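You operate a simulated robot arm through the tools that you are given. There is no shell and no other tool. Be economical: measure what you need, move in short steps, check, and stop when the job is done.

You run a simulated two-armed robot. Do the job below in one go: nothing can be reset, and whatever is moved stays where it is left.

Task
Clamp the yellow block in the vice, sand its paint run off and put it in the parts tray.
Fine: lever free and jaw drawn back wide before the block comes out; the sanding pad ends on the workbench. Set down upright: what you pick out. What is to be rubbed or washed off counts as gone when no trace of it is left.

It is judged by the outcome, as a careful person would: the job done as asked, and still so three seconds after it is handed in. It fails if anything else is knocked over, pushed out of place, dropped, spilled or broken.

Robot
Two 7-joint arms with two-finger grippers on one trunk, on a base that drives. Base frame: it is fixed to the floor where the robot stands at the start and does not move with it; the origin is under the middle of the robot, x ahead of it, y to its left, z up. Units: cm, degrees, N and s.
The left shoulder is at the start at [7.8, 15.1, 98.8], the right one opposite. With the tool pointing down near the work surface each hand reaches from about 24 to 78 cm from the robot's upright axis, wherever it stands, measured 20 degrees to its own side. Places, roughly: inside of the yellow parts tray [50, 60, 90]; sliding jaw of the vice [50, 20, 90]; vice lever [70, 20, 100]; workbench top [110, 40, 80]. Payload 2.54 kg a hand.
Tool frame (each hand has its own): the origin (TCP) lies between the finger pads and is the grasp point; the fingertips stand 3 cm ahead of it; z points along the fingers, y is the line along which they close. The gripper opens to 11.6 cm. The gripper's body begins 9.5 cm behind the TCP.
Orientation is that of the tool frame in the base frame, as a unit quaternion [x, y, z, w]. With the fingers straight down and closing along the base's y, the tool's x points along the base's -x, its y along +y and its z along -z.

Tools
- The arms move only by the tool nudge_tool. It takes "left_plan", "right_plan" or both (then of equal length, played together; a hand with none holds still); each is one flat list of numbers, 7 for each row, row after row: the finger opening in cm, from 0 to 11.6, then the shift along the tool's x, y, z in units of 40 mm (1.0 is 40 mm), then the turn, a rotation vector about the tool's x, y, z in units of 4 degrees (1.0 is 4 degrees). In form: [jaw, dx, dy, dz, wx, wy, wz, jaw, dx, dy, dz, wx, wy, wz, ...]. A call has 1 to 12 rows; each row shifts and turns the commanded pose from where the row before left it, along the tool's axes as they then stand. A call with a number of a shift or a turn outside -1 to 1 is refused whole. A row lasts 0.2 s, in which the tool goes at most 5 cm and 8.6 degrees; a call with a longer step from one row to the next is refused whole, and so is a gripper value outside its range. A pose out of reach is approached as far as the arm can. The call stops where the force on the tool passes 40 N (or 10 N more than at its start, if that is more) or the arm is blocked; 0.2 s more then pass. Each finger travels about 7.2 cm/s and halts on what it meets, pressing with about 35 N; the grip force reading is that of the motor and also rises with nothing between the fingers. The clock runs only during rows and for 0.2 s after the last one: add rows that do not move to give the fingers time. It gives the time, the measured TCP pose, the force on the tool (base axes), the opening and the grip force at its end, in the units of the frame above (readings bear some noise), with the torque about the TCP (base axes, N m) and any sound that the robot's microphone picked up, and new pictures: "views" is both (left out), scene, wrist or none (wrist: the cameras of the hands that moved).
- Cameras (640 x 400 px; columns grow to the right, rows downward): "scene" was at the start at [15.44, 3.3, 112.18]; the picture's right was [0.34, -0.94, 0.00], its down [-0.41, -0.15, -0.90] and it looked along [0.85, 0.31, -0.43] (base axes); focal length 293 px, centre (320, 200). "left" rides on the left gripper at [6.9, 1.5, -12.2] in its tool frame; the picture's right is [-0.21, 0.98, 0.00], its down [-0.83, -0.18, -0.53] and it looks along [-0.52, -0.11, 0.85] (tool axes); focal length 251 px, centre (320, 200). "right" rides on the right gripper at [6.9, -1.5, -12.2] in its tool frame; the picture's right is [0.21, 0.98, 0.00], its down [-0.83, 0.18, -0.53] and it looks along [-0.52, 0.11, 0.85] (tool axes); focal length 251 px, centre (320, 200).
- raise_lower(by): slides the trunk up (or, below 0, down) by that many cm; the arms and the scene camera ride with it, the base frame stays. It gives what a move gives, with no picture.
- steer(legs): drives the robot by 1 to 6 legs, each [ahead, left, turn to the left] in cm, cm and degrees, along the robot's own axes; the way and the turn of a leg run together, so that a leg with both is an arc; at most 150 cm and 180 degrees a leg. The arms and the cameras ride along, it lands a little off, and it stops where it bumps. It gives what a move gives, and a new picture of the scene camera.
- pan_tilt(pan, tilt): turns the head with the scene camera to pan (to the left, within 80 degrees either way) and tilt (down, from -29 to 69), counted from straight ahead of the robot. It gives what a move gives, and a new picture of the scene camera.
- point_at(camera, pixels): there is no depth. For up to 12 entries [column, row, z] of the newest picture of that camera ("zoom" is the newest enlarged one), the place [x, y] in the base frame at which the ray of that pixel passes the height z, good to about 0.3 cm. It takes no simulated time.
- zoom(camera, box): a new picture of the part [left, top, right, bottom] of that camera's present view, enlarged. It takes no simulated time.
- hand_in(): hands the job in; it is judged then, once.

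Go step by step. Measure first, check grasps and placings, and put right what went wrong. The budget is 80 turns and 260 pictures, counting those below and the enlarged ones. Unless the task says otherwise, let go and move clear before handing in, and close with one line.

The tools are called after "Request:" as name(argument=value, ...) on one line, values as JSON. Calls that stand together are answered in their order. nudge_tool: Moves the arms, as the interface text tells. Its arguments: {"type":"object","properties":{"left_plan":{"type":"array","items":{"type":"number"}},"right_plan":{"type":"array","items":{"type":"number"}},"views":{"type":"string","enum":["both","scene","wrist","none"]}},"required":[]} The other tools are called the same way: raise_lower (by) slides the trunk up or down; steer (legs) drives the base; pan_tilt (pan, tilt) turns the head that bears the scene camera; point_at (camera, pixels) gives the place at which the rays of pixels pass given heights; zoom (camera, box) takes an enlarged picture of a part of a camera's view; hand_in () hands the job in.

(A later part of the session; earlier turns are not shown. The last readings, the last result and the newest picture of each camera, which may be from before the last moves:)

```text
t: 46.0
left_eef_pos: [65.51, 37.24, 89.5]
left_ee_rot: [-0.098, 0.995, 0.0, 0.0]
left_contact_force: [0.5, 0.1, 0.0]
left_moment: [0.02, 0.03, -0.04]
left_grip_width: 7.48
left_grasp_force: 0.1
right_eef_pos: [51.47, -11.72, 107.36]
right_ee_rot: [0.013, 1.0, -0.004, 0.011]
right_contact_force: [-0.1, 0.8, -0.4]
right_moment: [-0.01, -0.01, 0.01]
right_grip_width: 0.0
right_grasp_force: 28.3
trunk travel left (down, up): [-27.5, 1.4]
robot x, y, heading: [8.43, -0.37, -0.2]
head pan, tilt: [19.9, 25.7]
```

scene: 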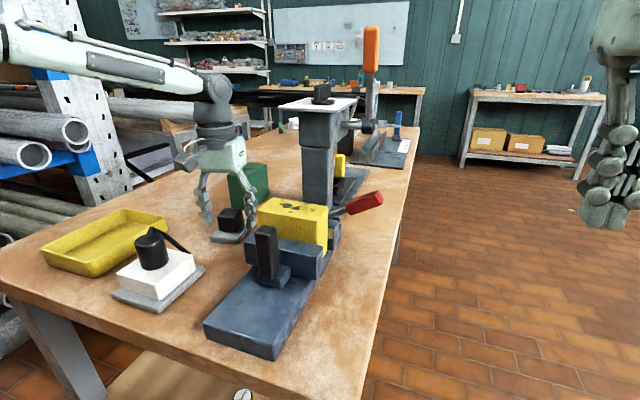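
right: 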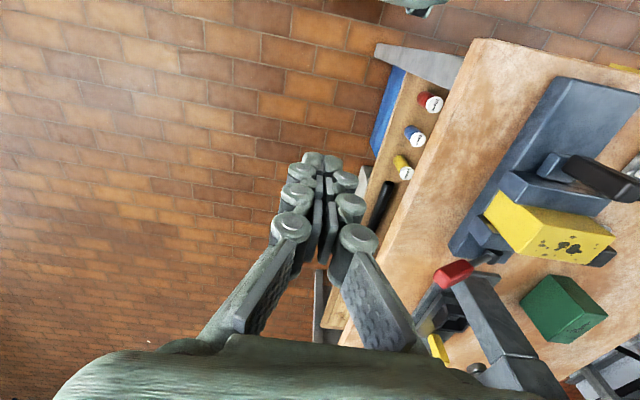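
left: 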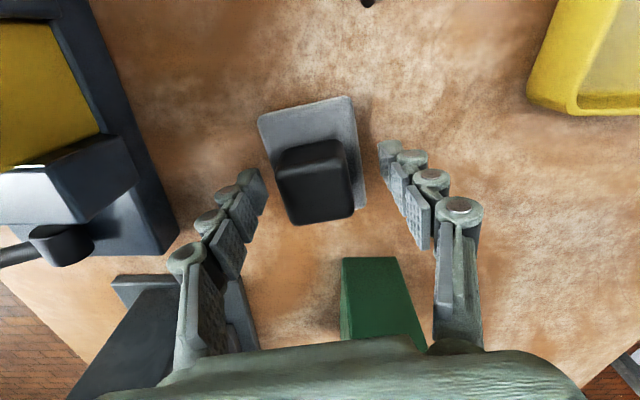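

No contact yet. I go down gently until the tips touch the sole, then close fully.

Request:
nudge_tool(left_plan=[7.5, 0, 0, 0.06, 0, 0, 0, 7.5, 0, 0, 0.06, 0, 0, 0, 6, 0, 0, 0, 0, 0, 0, 4, 0, 0, 0, 0, 0, 0, 0, 0, 0, 0, 0, 0, 0, 0, 0, 0, 0, 0, 0, 0, 0, 0, 0, 0, 0, 0, 0, 0, 0, 0, 0, 0, 0, 0], views="wrist")

```text
t: 47.8
left_eef_pos: [65.48, 37.27, 88.88]
left_ee_rot: [-0.098, 0.995, 0.0, 0.0]
left_contact_force: [0.3, -1.2, 0.9]
left_moment: [0.01, -0.04, -0.02]
left_grip_width: 5.87
left_grasp_force: 35.4
right_eef_pos: [51.54, -11.75, 107.37]
right_ee_rot: [0.014, 1.0, -0.004, 0.01]
right_contact_force: [-0.7, -0.5, 0.2]
right_moment: [0.01, 0.02, 0.02]
right_grip_width: 0.02
right_grasp_force: 28.5
trunk travel left (down, up): [-27.5, 1.4]
robot x, y, heading: [8.09, 0.04, -0.3]
head pan, tilt: [19.9, 25.7]
```

left: 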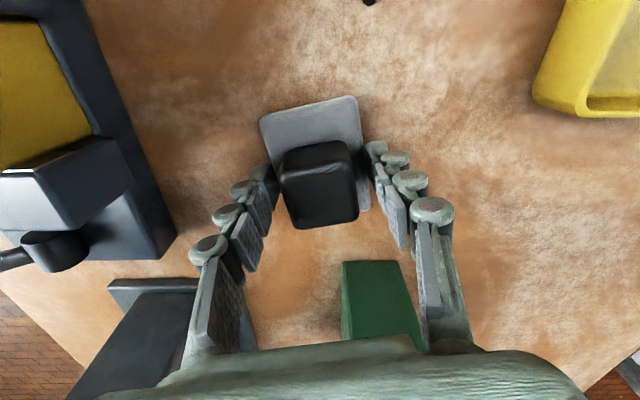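

At this depth the fingers close on the sole (5.87 cm). I open, rise 0.8 cm so the tips are just above the sole, grip the handle fully and lift slowly.

Request:
nudge_tool(left_plan=[7.5, 0, 0, 0, 0, 0, 0, 7.5, 0, 0, 0, 0, 0, 0, 7.5, 0, 0, -0.2, 0, 0, 0, 5, 0, 0, 0, 0, 0, 0, 0, 0, 0, 0, 0, 0, 0, 0, 0, 0, 0, 0, 0, 0, 0, 0, 0, 0, 0, 0, 0, 0, 0, 0, 0, 0, 0, 0, 0, 0, 0, -0.05, 0, 0, 0, 0, 0, 0, -0.05, 0, 0, 0, 0, 0, 0, -0.05, 0, 0, 0, 0, 0, 0, -0.1, 0, 0, 0], views="both")

Request:
zoom(camera="scene", box=[190, 150, 280, 260])

```text
t: 50.4
left_eef_pos: [65.69, 37.1, 90.64]
left_ee_rot: [-0.098, 0.995, 0.0, 0.0]
left_contact_force: [0.0, 0.1, -0.9]
left_moment: [-0.01, 0.02, 0.0]
left_grip_width: 3.85
left_grasp_force: 35.2
right_eef_pos: [51.49, -11.81, 107.48]
right_ee_rot: [0.013, 1.0, -0.005, 0.011]
right_contact_force: [-0.6, 0.3, -0.6]
right_moment: [0.02, -0.02, 0.01]
right_grip_width: 0.01
right_grasp_force: 28.4
trunk travel left (down, up): [-27.5, 1.4]
robot x, y, heading: [7.84, -0.02, 0.0]
head pan, tilt: [19.9, 25.7]
```

scene: 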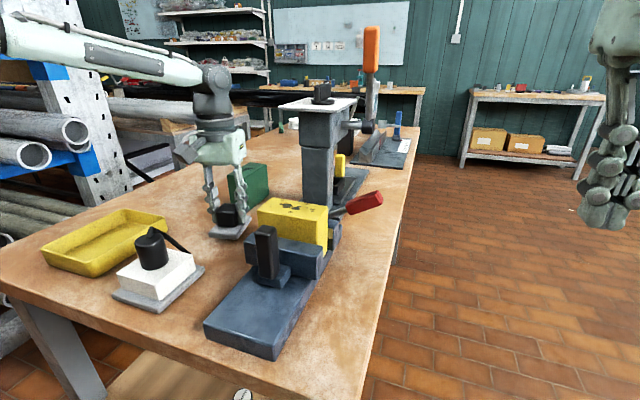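
left: 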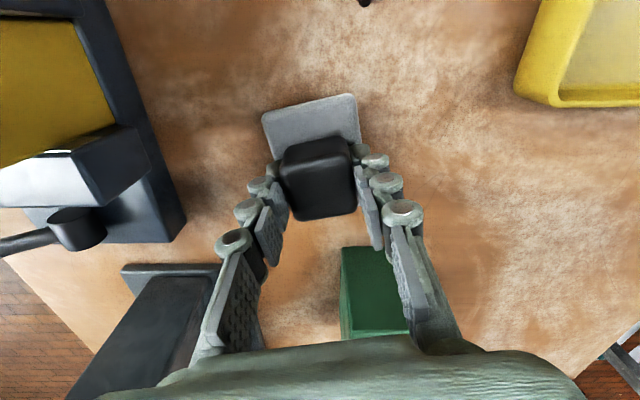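

```text
3.64 times, centred on (235, 205) of scene
```

zoom: 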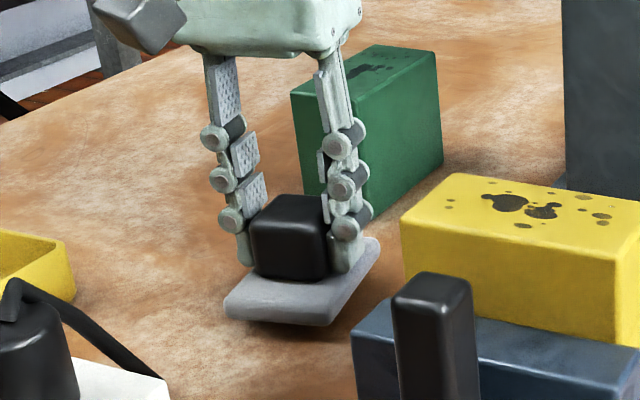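

The pad is off the bench and held (3.85 cm). I keep lifting slowly.

Request:
nudge_tool(left_plan=[0, 0, 0, -0.15, 0, 0, 0, 0, 0, 0, -0.25, 0, 0, 0, 0, 0, 0, -0.3, 0, 0, 0, 0, 0, 0, -0.35, 0, 0, 0.3, 0, 0, 0, -0.4, 0, 0, 0.5, 0, 0, 0, -0.4, 0, 0, 0.5, 0, 0, 0, -0.4, 0, 0, 0.5, 0, 0, 0, -0.4, 0, 0, 0.5, 0, 0, 0, -0.4, 0, 0, 0.5, 0, 0, 0, -0.4, 0, 0, 0.1, 0, 0, 0, -0.2, 0, 0, 0, 0, 0, 0, 0, 0, 0, 0], views="both")

Request:
zoom(camera="scene", box=[190, 120, 390, 270])

```text
t: 53.0
left_eef_pos: [65.61, 37.1, 105.41]
left_ee_rot: [0.003, 1.0, 0.0, 0.001]
left_contact_force: [-0.6, 0.1, -1.2]
left_moment: [0.0, 0.03, -0.05]
left_grip_width: 3.86
left_grasp_force: 35.3
right_eef_pos: [51.56, -11.72, 107.26]
right_ee_rot: [0.013, 1.0, -0.005, 0.01]
right_contact_force: [1.0, 0.6, -0.7]
right_moment: [-0.01, 0.0, -0.03]
right_grip_width: 0.0
right_grasp_force: 28.3
trunk travel left (down, up): [-27.5, 1.4]
robot x, y, heading: [8.11, -0.12, -0.6]
head pan, tilt: [19.9, 25.7]
```

scene: 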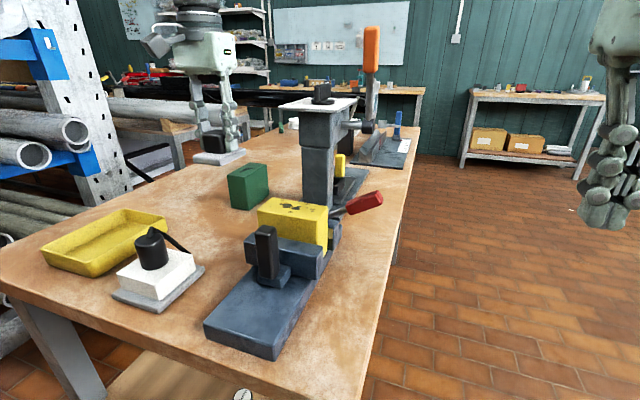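
left: 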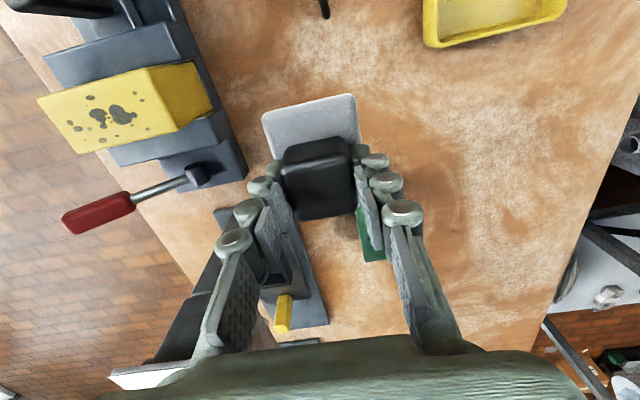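

```text
2.67 times, centred on (290, 195) of scene
```

zoom: 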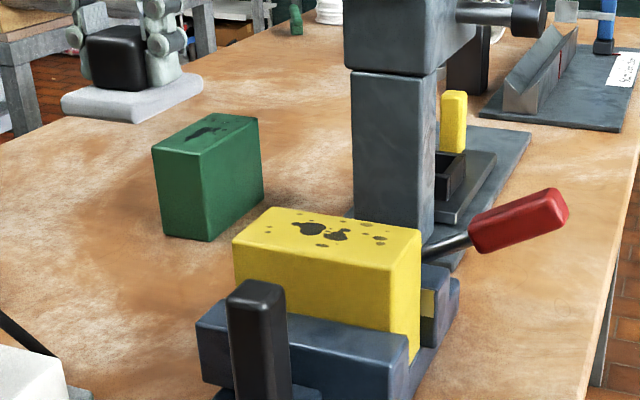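

The pad is well held. I measure the block's present top face from both cameras.

Request:
point_at(camera="left", pixels=[[37, 98, 96.8], [150, 68, 96.8], [178, 130, 96.8], [78, 155, 96.8], [60, 120, 96.8], [190, 178, 92]])

Request:
point_at(camera="scene", pixels=[[257.4, 210, 96.8], [271.3, 197.6, 96.8], [327.5, 206, 96.8], [317, 222, 96.8], [257.4, 210, 96], [271.3, 197.6, 96], [327.5, 206, 96], [317, 222, 96], [367, 199, 96]])

```text
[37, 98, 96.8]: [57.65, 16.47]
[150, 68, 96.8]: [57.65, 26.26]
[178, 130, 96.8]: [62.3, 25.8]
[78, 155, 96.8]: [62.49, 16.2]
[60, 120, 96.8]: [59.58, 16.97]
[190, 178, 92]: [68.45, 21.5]
```

```text
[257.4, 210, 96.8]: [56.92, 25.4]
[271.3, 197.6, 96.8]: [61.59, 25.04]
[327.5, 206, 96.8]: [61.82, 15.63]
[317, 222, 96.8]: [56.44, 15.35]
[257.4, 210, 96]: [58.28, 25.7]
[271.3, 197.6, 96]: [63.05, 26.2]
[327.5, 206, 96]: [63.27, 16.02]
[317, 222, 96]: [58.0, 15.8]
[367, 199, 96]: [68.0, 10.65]
```

Block top is z≈96.4, spanning x 57.4–62.3, y 15.9–25.9. I carry the pad over its centre and lower to near contact.

Request:
nudge_tool(left_plan=[0, 0.18, -0.5, 0, 0, 0, 0, 0, 0.18, -0.5, 0, 0, 0, 0, 0, 0.18, -0.5, 0, 0, 0, 0, 0, 0.18, -0.5, 0, 0, 0, 0, 0, 0.18, -0.5, 0, 0, 0, 0, 0, 0.18, -0.5, 0, 0, 0, 0, 0, 0.18, -0.5, 0, 0, 0, 0, 0, 0.18, -0.5, 0, 0, 0, 0, 0, 0, 0, 0.3, 0, 0, 0, 0, 0, 0, 0.3, 0, 0, 0, 0, 0, 0, 0.15, 0, 0, 0, 0, 0, 0, 0, 0, 0, 0], views="both")

Request:
zoom(camera="scene", box=[200, 120, 400, 270])

```text
t: 55.6
left_eef_pos: [59.75, 21.19, 102.05]
left_ee_rot: [0.002, 1.0, 0.0, 0.0]
left_contact_force: [-0.2, 0.0, -1.2]
left_moment: [-0.01, 0.01, 0.0]
left_grip_width: 3.9
left_grasp_force: 35.2
right_eef_pos: [51.45, -11.82, 107.36]
right_ee_rot: [0.013, 1.0, -0.004, 0.011]
right_contact_force: [0.5, -0.6, 0.3]
right_moment: [-0.02, -0.01, 0.02]
right_grip_width: 0.0
right_grasp_force: 28.6
trunk travel left (down, up): [-27.5, 1.4]
robot x, y, heading: [7.82, -0.19, -0.0]
head pan, tilt: [19.9, 25.7]
```

scene: 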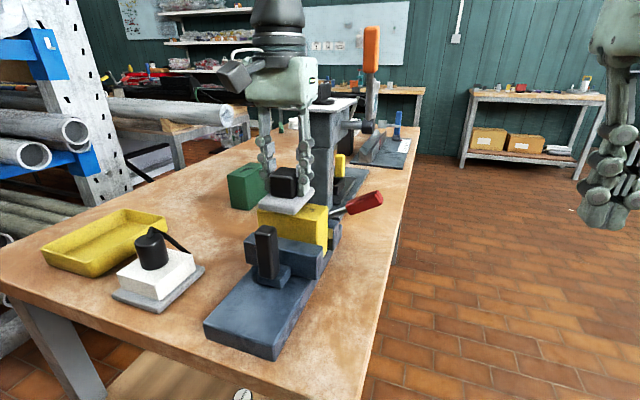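
left: 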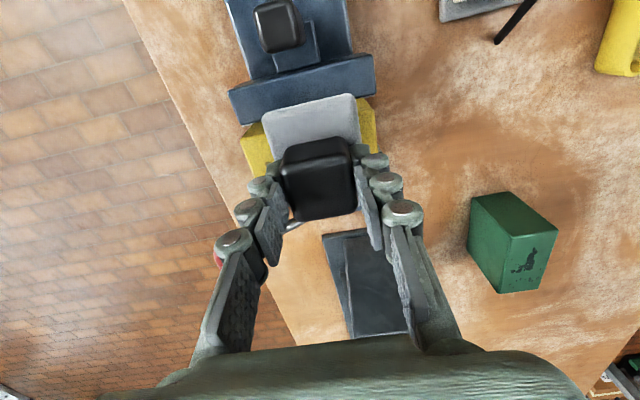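

```text
2.67 times, centred on (300, 195) of scene
```

zoom: 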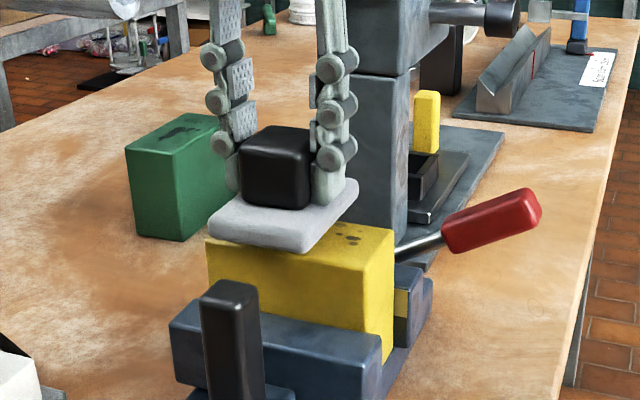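

The pad is close above the block. I lower slowly for contact.

Request:
nudge_tool(left_plan=[0, 0, 0, 0.06, 0, 0, 0, 0, 0, 0, 0.05, 0, 0, 0, 0, 0, 0, 0.05, 0, 0, 0, 0, 0, 0, 0.04, 0, 0, 0, 0, 0, 0, 0.04, 0, 0, 0], views="none")

```text
t: 56.8
left_eef_pos: [59.74, 21.05, 101.4]
left_ee_rot: [0.002, 1.0, 0.0, 0.001]
left_contact_force: [0.6, 0.1, 0.0]
left_moment: [-0.01, -0.02, 0.02]
left_grip_width: 3.87
left_grasp_force: 35.1
right_eef_pos: [51.51, -11.75, 107.39]
right_ee_rot: [0.014, 1.0, -0.005, 0.011]
right_contact_force: [0.5, -0.7, 0.0]
right_moment: [0.03, -0.01, 0.02]
right_grip_width: 0.0
right_grasp_force: 28.2
trunk travel left (down, up): [-27.5, 1.4]
robot x, y, heading: [8.18, 0.27, -0.1]
head pan, tilt: [19.9, 25.7]
```

Contact seems to begin at 101.4. I press slightly more.

Request:
nudge_tool(left_plan=[0, 0, 0, 0.04, 0, 0, 0, 0, 0, 0, 0.04, 0, 0, 0, 0, 0, 0, 0.04, 0, 0, 0, 0, 0, 0, 0, 0, 0, 0], views="none")

```text
t: 57.8
left_eef_pos: [59.85, 21.09, 101.11]
left_ee_rot: [0.002, 1.0, 0.0, 0.005]
left_contact_force: [5.4, 2.5, 30.6]
left_moment: [0.08, 0.2, -0.04]
left_grip_width: 3.86
left_grasp_force: 34.9
right_eef_pos: [51.37, -11.81, 107.55]
right_ee_rot: [0.013, 1.0, -0.003, 0.013]
right_contact_force: [-0.6, 0.5, -0.3]
right_moment: [0.03, 0.01, 0.01]
right_grip_width: 0.03
right_grasp_force: 28.3
trunk travel left (down, up): [-27.5, 1.4]
robot x, y, heading: [7.82, -0.22, -0.3]
head pan, tilt: [19.9, 25.7]
```

That's 30 N, so I back off a touch and rub along y, ±2.8 cm about the centre.

Request:
nudge_tool(left_plan=[0, 0, 0.2, -0.04, 0, 0, 0, 0, 0, 0.5, 0, 0, 0, 0, 0, 0, -0.45, 0, 0, 0, 0, 0, 0, -0.45, 0, 0, 0, 0, 0, 0, -0.45, 0, 0, 0, 0, 0, 0, 0.45, 0, 0, 0, 0, 0, 0, 0.45, 0, 0, 0, 0, 0, 0, 0.45, 0, 0, 0, 0, 0, 0, -0.45, 0, 0, 0, 0, 0, 0, -0.45, 0, 0, 0, 0, 0, 0, -0.45, 0, 0, 0, 0, 0, 0, 0, 0, 0, 0, 0], views="both")

Request:
zoom(camera="scene", box=[200, 120, 400, 270])

```text
t: 60.4
left_eef_pos: [59.81, 18.53, 101.08]
left_ee_rot: [0.001, 1.0, 0.0, 0.002]
left_contact_force: [0.3, 8.5, 26.6]
left_moment: [0.34, -0.05, 0.03]
left_grip_width: 3.88
left_grasp_force: 34.8
right_eef_pos: [51.37, -11.72, 107.45]
right_ee_rot: [0.013, 1.0, -0.005, 0.012]
right_contact_force: [0.3, -0.1, -0.5]
right_moment: [-0.02, 0.0, 0.0]
right_grip_width: 0.0
right_grasp_force: 28.2
trunk travel left (down, up): [-27.5, 1.4]
robot x, y, heading: [8.1, 0.16, -0.2]
head pan, tilt: [19.9, 25.7]
```

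scene: 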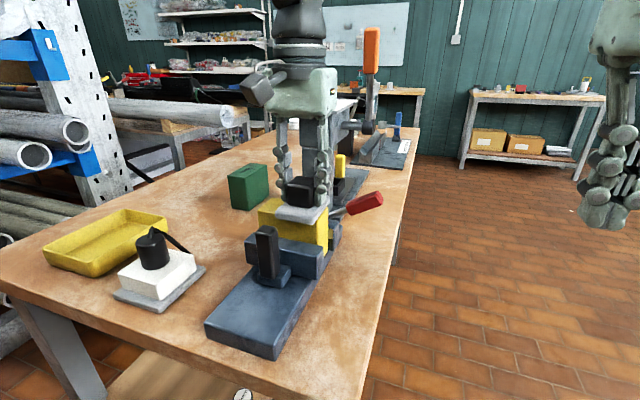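
left: 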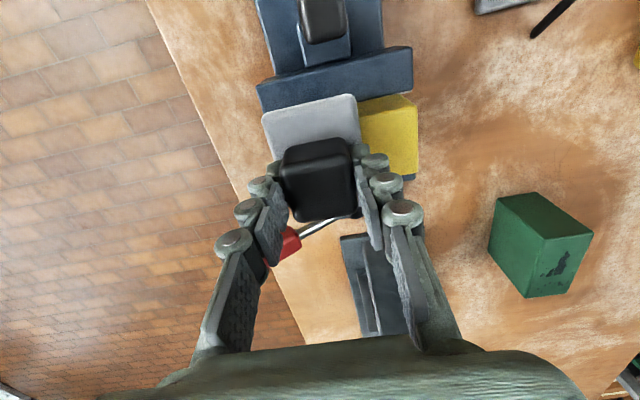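

```text
2.67 times, centred on (300, 195) of scene
```

zoom: 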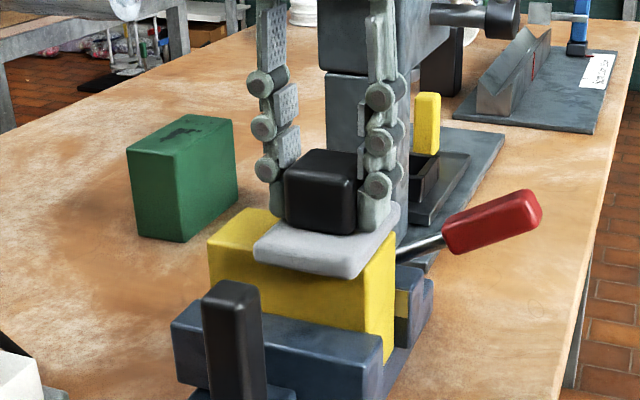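

The exposed +y half already looks clean. I do more strokes and end on the +y side to see the other half.

Request:
nudge_tool(left_plan=[0, 0.1, -0.15, 0, 0, 0, 0, 0, 0, 0.5, 0, 0, 0, 0, 0, 0, 0.5, 0, 0, 0, 0, 0, 0, 0.5, 0, 0, 0, 0, 0, -0.2, -0.5, 0, 0, 0, 0, 0, 0, -0.5, 0, 0, 0, 0, 0, 0, -0.5, 0, 0, 0, 0, 0, 0.1, 0, 0, 0, 0, 0, 0, 0, 0.5, 0, 0, 0, 0, 0, 0, 0.5, 0, 0, 0, 0, 0, 0, 0.5, 0, 0, 0, 0, 0, 0, 0, 0, 0, 0, 0], views="both")

Request:
zoom(camera="scene", box=[240, 160, 360, 260])

```text
t: 63.0
left_eef_pos: [59.87, 23.82, 101.03]
left_ee_rot: [0.003, 1.0, 0.0, 0.0]
left_contact_force: [-0.6, -1.9, 7.1]
left_moment: [-0.15, -0.04, -0.01]
left_grip_width: 3.86
left_grasp_force: 35.1
right_eef_pos: [51.48, -11.78, 107.43]
right_ee_rot: [0.013, 1.0, -0.004, 0.011]
right_contact_force: [-0.8, -0.3, 0.0]
right_moment: [0.0, -0.03, 0.02]
right_grip_width: 0.04
right_grasp_force: 28.6
trunk travel left (down, up): [-27.5, 1.4]
robot x, y, heading: [7.85, 0.2, -0.5]
head pan, tilt: [19.9, 25.7]
```

scene: 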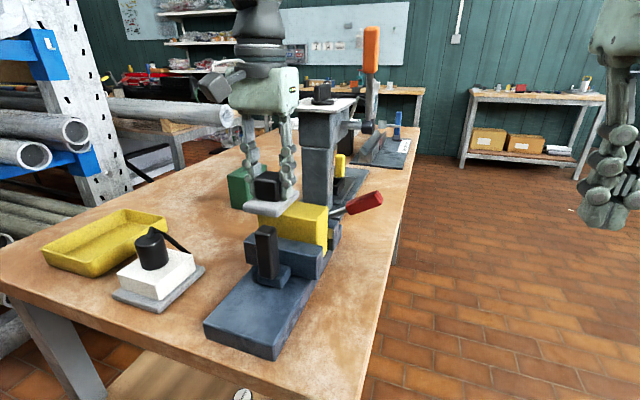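
left: 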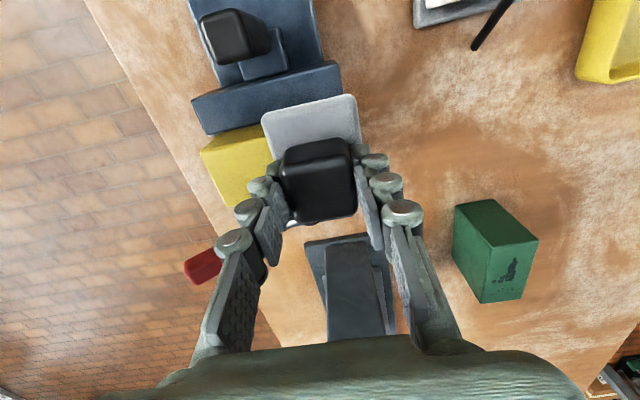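

```text
4.00 times, centred on (300, 210) of scene
```

zoom: 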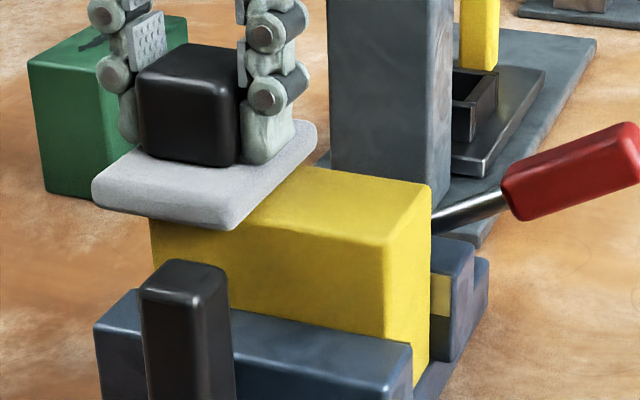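

The −y half is clean too. I lift off and carry the pad back over its spot, then inspect the whole top.

Request:
nudge_tool(left_plan=[0, 0, 0, -0.3, 0, 0, 0, 0, 0, 0, -0.4, 0, 0, 0, 0, 0, 0, -0.4, 0, 0, 0, 0, -0.204, 0.479, 0, 0, 0, 0, 0, -0.204, 0.479, 0, 0, 0, 0, 0, -0.204, 0.479, 0, 0, 0, 0, 0, -0.204, 0.479, 0, 0, 0, 0, 0, -0.204, 0.479, 0, 0, 0, 0, 0, -0.204, 0.479, 0, 0, 0, 0, 0, -0.204, 0.479, 0, 0, 0, 0, 0, 0, 0, 0, 0, 0, 0], views="both")

Request:
zoom(camera="scene", box=[240, 170, 350, 250])

Request:
zoom(camera="left", box=[20, 40, 260, 200])

```text
t: 65.4
left_eef_pos: [65.56, 37.37, 105.51]
left_ee_rot: [0.003, 1.0, 0.0, 0.001]
left_contact_force: [0.0, 0.2, -1.0]
left_moment: [0.01, 0.02, 0.02]
left_grip_width: 3.85
left_grasp_force: 34.9
right_eef_pos: [51.53, -11.81, 107.42]
right_ee_rot: [0.013, 1.0, -0.004, 0.011]
right_contact_force: [-0.4, -0.4, 0.0]
right_moment: [-0.03, -0.01, 0.01]
right_grip_width: 0.0
right_grasp_force: 28.5
trunk travel left (down, up): [-27.5, 1.4]
robot x, y, heading: [7.98, -0.08, -0.2]
head pan, tilt: [19.9, 25.7]
```

scene: 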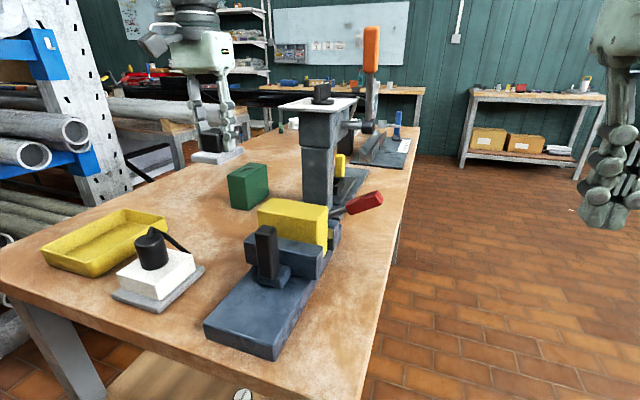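
left: 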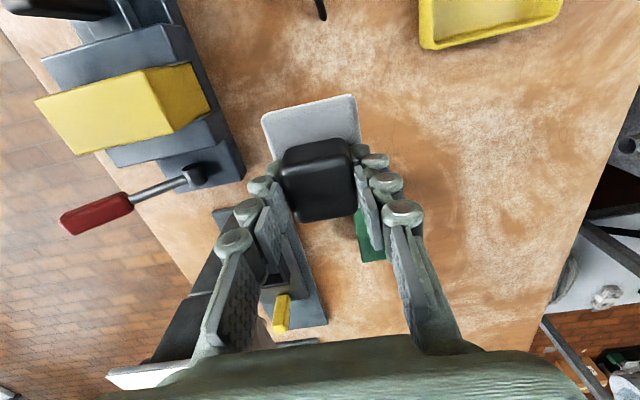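

```text
5.00 times, centred on (295, 210) of scene
```

zoom: 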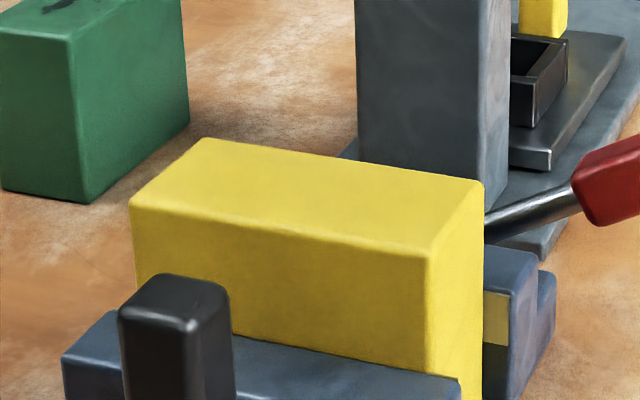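

```text
2.50 times, centred on (140, 120) of left
```

zoom: 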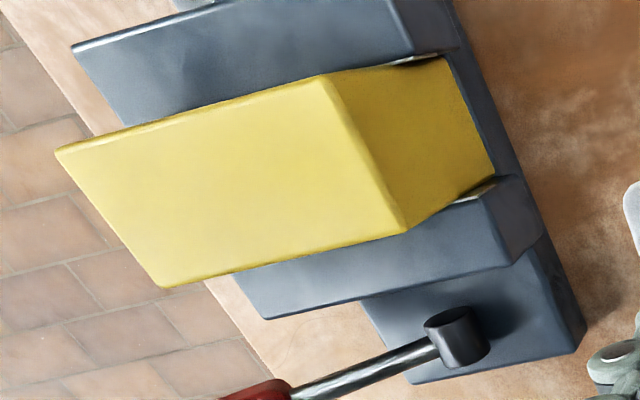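

The top is spotless. I lower the pad onto the bench, slowly at the end, and release.

Request:
nudge_tool(left_plan=[0, 0, 0, 0.7, 0, 0, 0, 0, 0, 0, 0.7, 0, 0, 0, 0, 0, 0, 0.7, 0, 0, 0, 0, 0, 0, 0.7, 0, 0, 0, 0, 0, 0, 0.6, 0, 0, 0, 0, 0, 0, 0.25, 0, 0, 0, 0, 0, 0, 0.12, 0, 0, 0, 0, 0, 0, 0.08, 0, 0, 0, 0, 0, 0, 0.06, 0, 0, 0, 0, 0, 0, 0, 0, 0, 0], views="scene")

Request:
zoom(camera="scene", box=[190, 150, 280, 260])

```text
t: 67.6
left_eef_pos: [65.66, 37.39, 89.75]
left_ee_rot: [0.002, 1.0, 0.0, 0.0]
left_contact_force: [-0.1, 0.2, -0.1]
left_moment: [0.0, 0.01, -0.02]
left_grip_width: 3.84
left_grasp_force: 34.9
right_eef_pos: [51.62, -11.82, 107.39]
right_ee_rot: [0.013, 1.0, -0.005, 0.011]
right_contact_force: [0.5, 0.3, 0.1]
right_moment: [-0.03, 0.02, -0.01]
right_grip_width: 0.01
right_grasp_force: 28.9
trunk travel left (down, up): [-27.5, 1.4]
robot x, y, heading: [7.85, -0.44, -0.2]
head pan, tilt: [19.9, 25.7]
```

scene: 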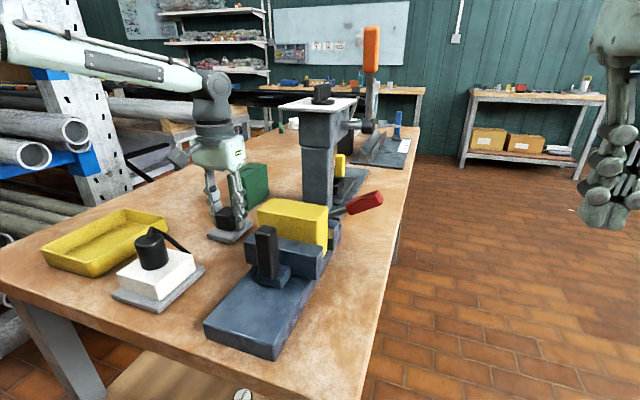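

```text
3.64 times, centred on (235, 205) of scene
```

zoom: 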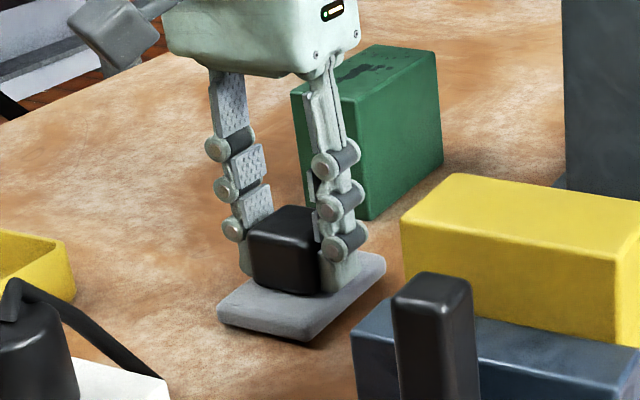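

The pad rests on the bench. I let go, rise, and back the left hand off to a spot from which it also sees the lever and the press's side shaft.

Request:
nudge_tool(left_plan=[3.8, 0, 0, 0.03, 0, 0, 0, 7, 0, 0, 0, 0, 0, 0, 7, 0, 0, 0, 0, 0, 0, 7, 0, 0, -0.6, 0, 0, 0, 7, 0, 0, -1, 0, 0, 0, 7, 0, 0, -1, 0, 0, 0, 7, 0, 0, -1, 0, 0, 0, 7, 0, 0, -1, 0, 0, 0, 7, 0.6, -0.8, -1, 0, 0, 0, 7, 0.6, -0.8, -0.6, 0, 0, 0, 7, 0.6, -0.8, 0, 0, 0, 0], views="both")

Request:
zoom(camera="scene", box=[290, 90, 410, 230])

Request:
zoom(camera="left", box=[140, 100, 380, 330])

```text
refused: row 9 steps farther than a row can; nothing moved
```

```text
2.86 times, centred on (350, 160) of scene
```

zoom: 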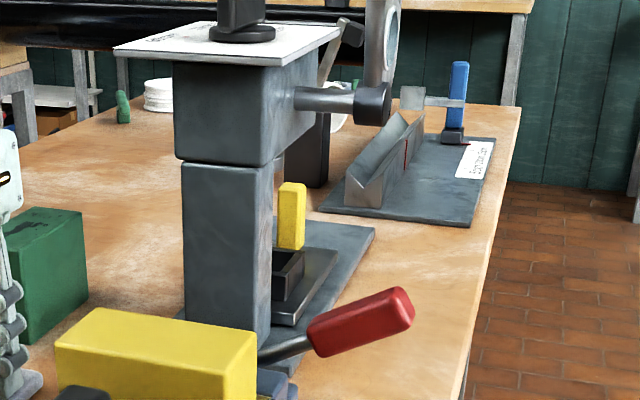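

```text
1.74 times, centred on (260, 215) of left
```

zoom: 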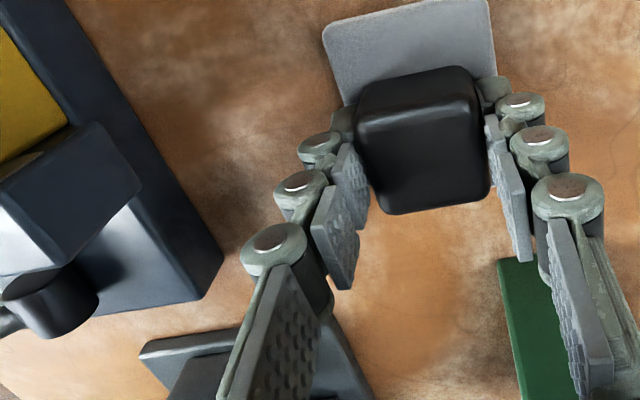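

The press's side shaft sits well behind its front face. I repeat the release with a shorter step.

Request:
nudge_tool(left_plan=[3.8, 0, 0, 0.03, 0, 0, 0, 7, 0, 0, 0, 0, 0, 0, 7, 0, 0, 0, 0, 0, 0, 7, 0, 0, -0.6, 0, 0, 0, 7, 0, 0, -1, 0, 0, 0, 7, 0, 0, -1, 0, 0, 0, 7, 0, 0, -1, 0, 0, 0, 7, 0, 0, -1, 0, 0, 0, 7, 0, -0.8, -0.9, 0, 0, 0, 7, 0.5, -0.9, 0, 0, 0, 0, 7, 0.5, -0.9, 0, 0, 0, 0], views="both")

Request:
zoom(camera="left", box=[120, 90, 420, 340])

```text
t: 70.0
left_eef_pos: [61.45, 26.91, 111.64]
left_ee_rot: [0.002, 1.0, 0.001, 0.001]
left_contact_force: [0.6, -0.5, 0.6]
left_moment: [0.03, -0.05, 0.01]
left_grip_width: 6.98
left_grasp_force: 0.0
right_eef_pos: [51.52, -11.79, 107.43]
right_ee_rot: [0.013, 1.0, -0.004, 0.012]
right_contact_force: [0.2, 0.5, 0.1]
right_moment: [0.01, 0.02, 0.01]
right_grip_width: 0.0
right_grasp_force: 28.5
trunk travel left (down, up): [-27.5, 1.4]
robot x, y, heading: [8.39, -0.04, -0.1]
head pan, tilt: [19.9, 25.7]
```

scene: 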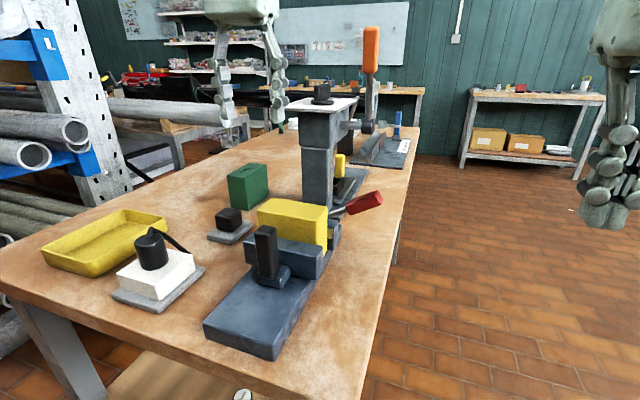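
left: 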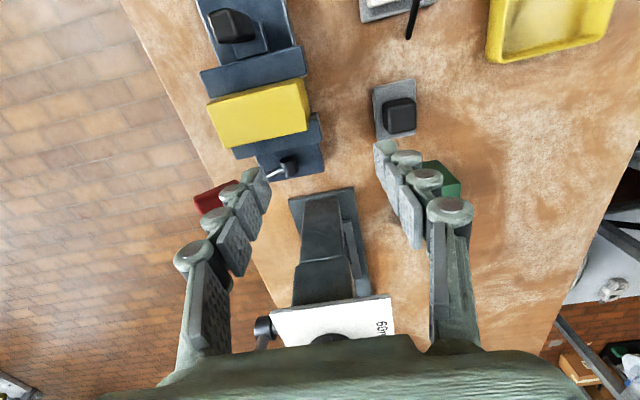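

```text
1.60 times, centred on (270, 215) of left
```

zoom: 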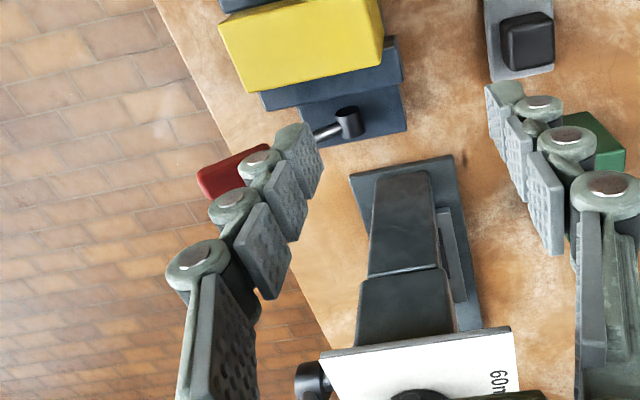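

I triangulate the press's front edges and knob so the right gripper can stay clear of them.

Request:
point_at(camera="scene", pixels=[[332, 147.7, 104], [332, 147.7, 108], [334, 113, 112], [334, 113, 114], [368, 126, 108], [368, 126, 111], [382, 197, 96], [345, 212, 94]])

Request:
point_at(camera="left", pixels=[[295, 262, 104], [295, 262, 108], [270, 313, 112], [270, 313, 114], [264, 326, 108], [264, 326, 111], [288, 160, 92], [197, 198, 96]])

```text
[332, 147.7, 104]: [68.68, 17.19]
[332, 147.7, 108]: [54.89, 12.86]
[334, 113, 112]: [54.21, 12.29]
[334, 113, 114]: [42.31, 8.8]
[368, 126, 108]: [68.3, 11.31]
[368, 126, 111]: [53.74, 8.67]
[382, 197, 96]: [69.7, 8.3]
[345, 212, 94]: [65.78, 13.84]
```

```text
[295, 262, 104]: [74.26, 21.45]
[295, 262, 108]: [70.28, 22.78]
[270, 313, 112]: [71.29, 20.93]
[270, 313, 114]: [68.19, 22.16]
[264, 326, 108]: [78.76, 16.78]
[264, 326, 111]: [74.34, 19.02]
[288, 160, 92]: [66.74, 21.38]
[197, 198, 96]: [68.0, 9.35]
```

The press's front is at x≈77 and its knob at x≈83, so a right gripper turned 90° (closing along x) fits around the lever handle. I turn the right hand now.

Request:
nudge_tool(right_plan=[5, 0, 0, 0, 0, 0, -1, 5, 0, 0, 0, 0, 0, -1, 5, 0, 0, 0, 0, 0, -1, 5, 0, 0, 0, 0, 0, -1, 5, 0, 0, 0, 0, 0, -1, 5, 0, 0, 0, 0, 0, -1, 5, 0, 0, 0, 0, 0, -1, 5, 0, 0, 0, 0, 0, -1, 5, 0, 0, 0, 0, 0, -1, 5, 0, 0, 0, 0, 0, -1, 5, 0, 0, 0, 0, 0, -1, 5, 0, 0, 0, 0, 0, -1], views="none")

Request:
nudge_tool(right_plan=[5, 0, 0, 0, 0, 0, -1, 5, 0, 0, 0, 0, 0, -1, 5, 0, 0, 0, 0, 0, -1, 5, 0, 0, 0, 0, 0, -1, 5, 0, 0, 0, 0, 0, -1, 5, 0, 0, 0, 0, 0, -1, 5, 0, 0, 0, 0, 0, -1, 5, 0, 0, 0, 0, 0, -1, 5, 0, 0, 0, 0, 0, -1, 5, 0, 0, 0, 0, 0, -1, 5, 0, 0, 0, 0, 0, -0.7, 5, 0, 0, 0, 0, 0, 0], views="scene")

```text
t: 72.6
left_eef_pos: [61.55, 27.21, 111.67]
left_ee_rot: [0.003, 1.0, 0.0, 0.001]
left_contact_force: [1.1, -0.5, -0.5]
left_moment: [0.03, -0.02, 0.02]
left_grip_width: 6.98
left_grasp_force: 0.2
right_eef_pos: [51.43, -11.79, 107.23]
right_ee_rot: [-0.396, 0.918, -0.007, 0.007]
right_contact_force: [0.2, 0.1, 0.1]
right_moment: [0.02, -0.01, -0.01]
right_grip_width: 5.0
right_grasp_force: 0.0
trunk travel left (down, up): [-27.5, 1.4]
robot x, y, heading: [8.02, 0.13, -0.2]
head pan, tilt: [19.9, 25.7]
```

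```text
t: 75.2
left_eef_pos: [61.48, 27.03, 111.7]
left_ee_rot: [0.002, 1.0, 0.001, 0.0]
left_contact_force: [-0.5, -0.8, -0.6]
left_moment: [0.0, -0.03, 0.0]
left_grip_width: 7.01
left_grasp_force: 0.0
right_eef_pos: [44.08, -7.26, 104.58]
right_ee_rot: [-0.702, 0.712, -0.01, 0.006]
right_contact_force: [0.2, -0.1, 0.6]
right_moment: [0.01, 0.0, 0.0]
right_grip_width: 4.99
right_grasp_force: 0.1
right hand out of reach, approached as far as the arm can: row 6, 7, 8, 9, 10, 11
trunk travel left (down, up): [-27.5, 1.4]
robot x, y, heading: [8.2, 0.05, -0.3]
head pan, tilt: [19.9, 25.7]
```

scene: 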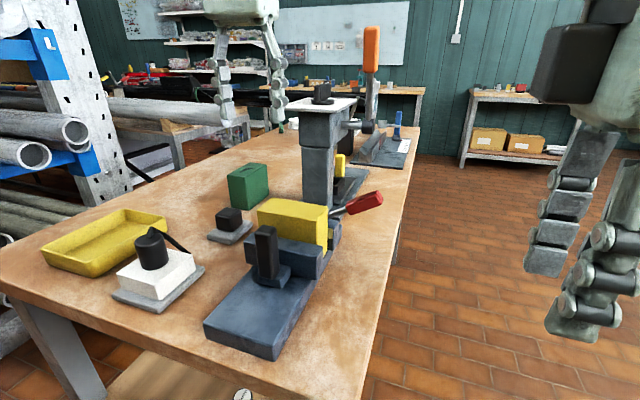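

The turn pulled the hand back to its reach limit, but it holds at 90°. I try moving it towards the lever.

Request:
nudge_tool(right_plan=[6, -0.5, -0.6, 0, 0, 0, 0, 6, -0.5, -0.6, 0, 0, 0, 0, 6, -0.6, -0.7, 0, 0, 0, 0, 6, -0.6, -0.7, 0, 0, 0, 0, 6, -0.6, -0.7, 0, 0, 0, 0, 6, -0.6, -0.7, 0, 0, 0, 0, 6, -0.6, -0.7, 0, 0, 0, 0, 6, -0.4, -0.7, 0, 0, 0, 0, 6, 0, 0, 0, 0, 0, 0], views="both")

```text
t: 77.2
left_eef_pos: [61.66, 27.11, 111.59]
left_ee_rot: [0.002, 1.0, 0.0, 0.0]
left_contact_force: [-1.2, -0.1, 0.5]
left_moment: [0.01, -0.01, 0.01]
left_grip_width: 7.01
left_grasp_force: 0.1
right_eef_pos: [48.94, 9.81, 101.43]
right_ee_rot: [-0.701, 0.713, -0.011, 0.005]
right_contact_force: [-0.9, 0.2, -0.1]
right_moment: [0.01, -0.03, -0.02]
right_grip_width: 5.99
right_grasp_force: 0.1
right hand out of reach, approached as far as the arm can: row 1, 2, 3, 4, 5, 6, 7, 8
trunk travel left (down, up): [-27.5, 1.4]
robot x, y, heading: [8.43, -0.16, -0.2]
head pan, tilt: [19.9, 25.7]
```

scene: 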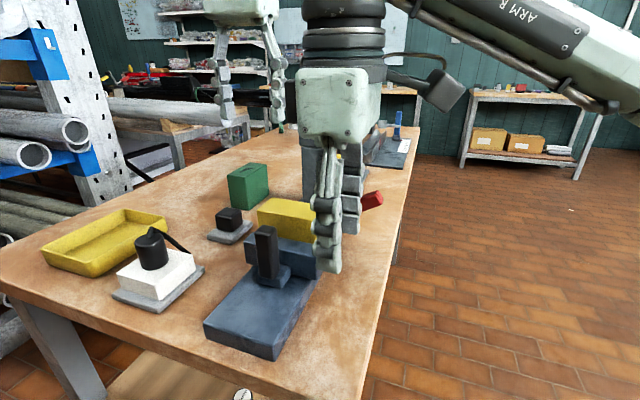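
right: 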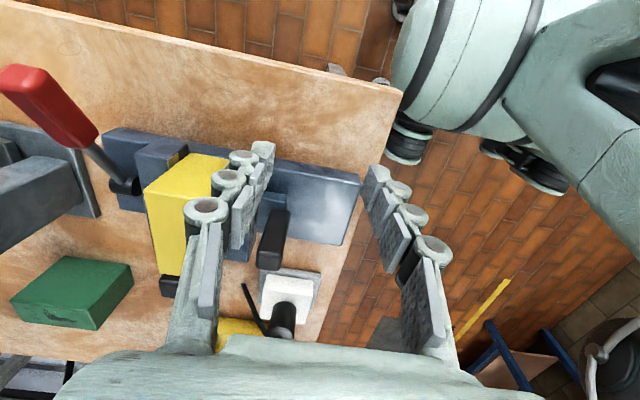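

At this turn the right hand can't reach past x 49. It is easier to stand at the bench's right side, facing +y, where the left hand's present attitude closes along x. I tuck both hands before driving.

Request:
nudge_tool(right_plan=[6, 0, 0, -0.8, 0, 0, 0, 6, 0.8, 0, -0.5, 0, 0, 0, 6, 0.9, 0, 0, 0, 0, 0, 6, 0.9, 0.3, 0, 0, 0, 0, 6, 0.9, 0.3, 0, 0, 0, 0, 6, 0.9, 0.3, 0, 0, 0, 0, 6, 0.9, 0.3, 0, 0, 0, 0], left_plan=[7, 0.9, 0, 0, 0, 0, 0, 7, 0.9, 0, 0, 0, 0, 0, 7, 0.9, 0, 0, 0, 0, 0, 7, 0.9, 0, 0, 0, 0, 0, 7, 0.5, 0, 0, 0, 0, 0, 7, 0, 0, 0, 0, 0, 0, 7, 0, 0, 0, 0, 0, 0], views="none")

Request:
steer(legs=[[0, -55, 0], [0, 0, 90], [0, -56, 0]])

```text
t: 78.8
left_eef_pos: [45.06, 27.13, 111.47]
left_ee_rot: [0.003, 1.0, 0.0, 0.0]
left_contact_force: [-0.7, -1.1, 0.3]
left_moment: [0.01, -0.05, -0.03]
left_grip_width: 7.03
left_grasp_force: 0.1
right_eef_pos: [41.38, -10.76, 106.24]
right_ee_rot: [-0.702, 0.712, -0.011, 0.005]
right_contact_force: [0.5, -0.5, -0.6]
right_moment: [0.03, -0.08, 0.01]
right_grip_width: 5.99
right_grasp_force: 0.0
right hand out of reach, approached as far as the arm can: row 1, 2, 3, 7
trunk travel left (down, up): [-27.5, 1.4]
robot x, y, heading: [8.19, -0.23, -0.0]
head pan, tilt: [19.9, 25.7]
```

```text
t: 94.1
left_eef_pos: [36.58, -19.69, 111.55]
left_ee_rot: [-0.705, 0.709, 0.0, 0.0]
left_contact_force: [0.2, 0.9, 0.8]
left_moment: [-0.02, -0.02, -0.01]
left_grip_width: 7.0
left_grasp_force: 0.2
right_eef_pos: [74.43, -23.28, 106.32]
right_ee_rot: [1.0, -0.008, 0.003, -0.011]
right_contact_force: [0.2, 0.7, 0.3]
right_moment: [0.01, -0.01, 0.02]
right_grip_width: 5.98
right_grasp_force: 0.1
trunk travel left (down, up): [-27.5, 1.4]
robot x, y, heading: [63.92, -56.76, 90.1]
head pan, tilt: [19.9, 25.7]
```

scene: 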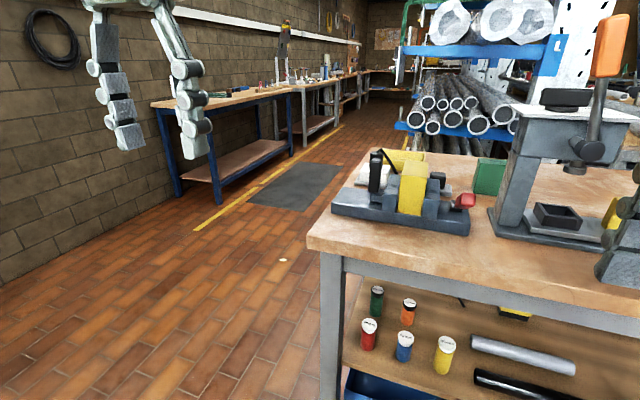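

I now stand at the bench's right side, with the vice in profile at (415,195) and the lever end at (465,200). I drive 20 cm closer and face the camera ahead.

Request:
steer(legs=[[20, 0, 0]])

Request:
pan_tilt(pan=5, tilt=35)

Request:
zoom(camera="scene", box=[200, 60, 480, 260])

```text
t: 95.7
left_eef_pos: [36.63, -0.35, 111.49]
left_ee_rot: [-0.706, 0.708, 0.0, 0.0]
left_contact_force: [0.0, 0.1, -0.4]
left_moment: [0.01, 0.02, 0.01]
left_grip_width: 7.0
left_grasp_force: 0.0
right_eef_pos: [74.51, -3.9, 106.28]
right_ee_rot: [1.0, -0.008, 0.003, -0.011]
right_contact_force: [-0.1, 0.8, -0.6]
right_moment: [0.02, 0.0, 0.01]
right_grip_width: 5.98
right_grasp_force: 0.1
trunk travel left (down, up): [-27.5, 1.4]
robot x, y, heading: [64.1, -37.04, 89.8]
head pan, tilt: [19.9, 25.7]
```

scene: 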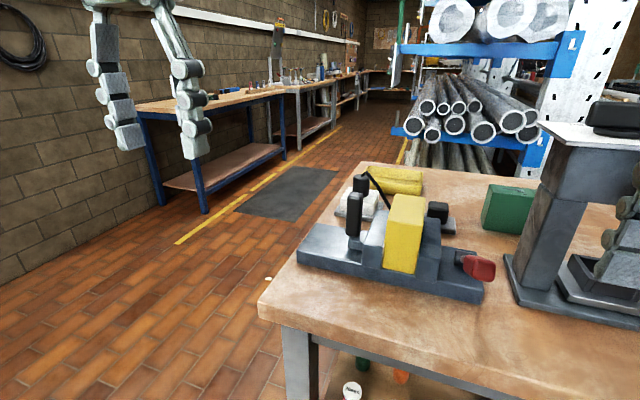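

```text
t: 96.4
left_eef_pos: [36.66, -0.48, 111.38]
left_ee_rot: [-0.706, 0.708, 0.0, 0.0]
left_contact_force: [-0.1, -0.4, 0.2]
left_moment: [-0.01, 0.02, 0.04]
left_grip_width: 7.02
left_grasp_force: 0.1
right_eef_pos: [74.44, -3.93, 106.32]
right_ee_rot: [1.0, -0.007, 0.004, -0.011]
right_contact_force: [0.0, -0.9, -0.2]
right_moment: [0.03, -0.01, 0.03]
right_grip_width: 6.03
right_grasp_force: 0.2
trunk travel left (down, up): [-27.5, 1.4]
robot x, y, heading: [63.63, -37.32, 90.2]
head pan, tilt: [5.0, 35.0]
```

scene: 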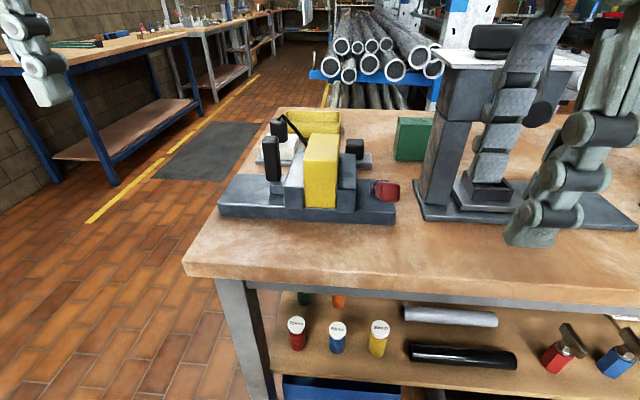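

```text
2.00 times, centred on (340, 160) of scene
```

zoom: 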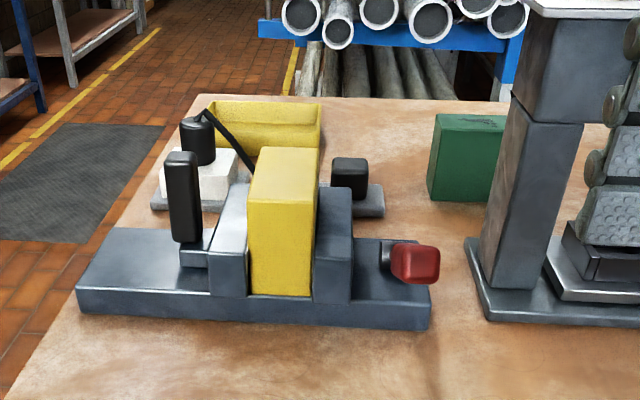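

The lever's end face is at (388,192). I measure it, then place the left hand over the handle.

Request:
point_at(camera="scene", pixels=[[388, 193, 95], [388, 193, 96], [376, 193, 95], [400, 193, 95], [388, 180, 96.5], [388, 202, 93.5], [305, 162, 96.4], [272, 150, 97.3], [319, 148, 96.4]])

```text
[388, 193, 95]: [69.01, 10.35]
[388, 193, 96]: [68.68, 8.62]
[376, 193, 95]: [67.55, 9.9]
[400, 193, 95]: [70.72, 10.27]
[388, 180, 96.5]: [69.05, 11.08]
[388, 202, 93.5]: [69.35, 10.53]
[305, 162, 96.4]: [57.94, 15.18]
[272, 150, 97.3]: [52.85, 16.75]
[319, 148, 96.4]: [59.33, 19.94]
```

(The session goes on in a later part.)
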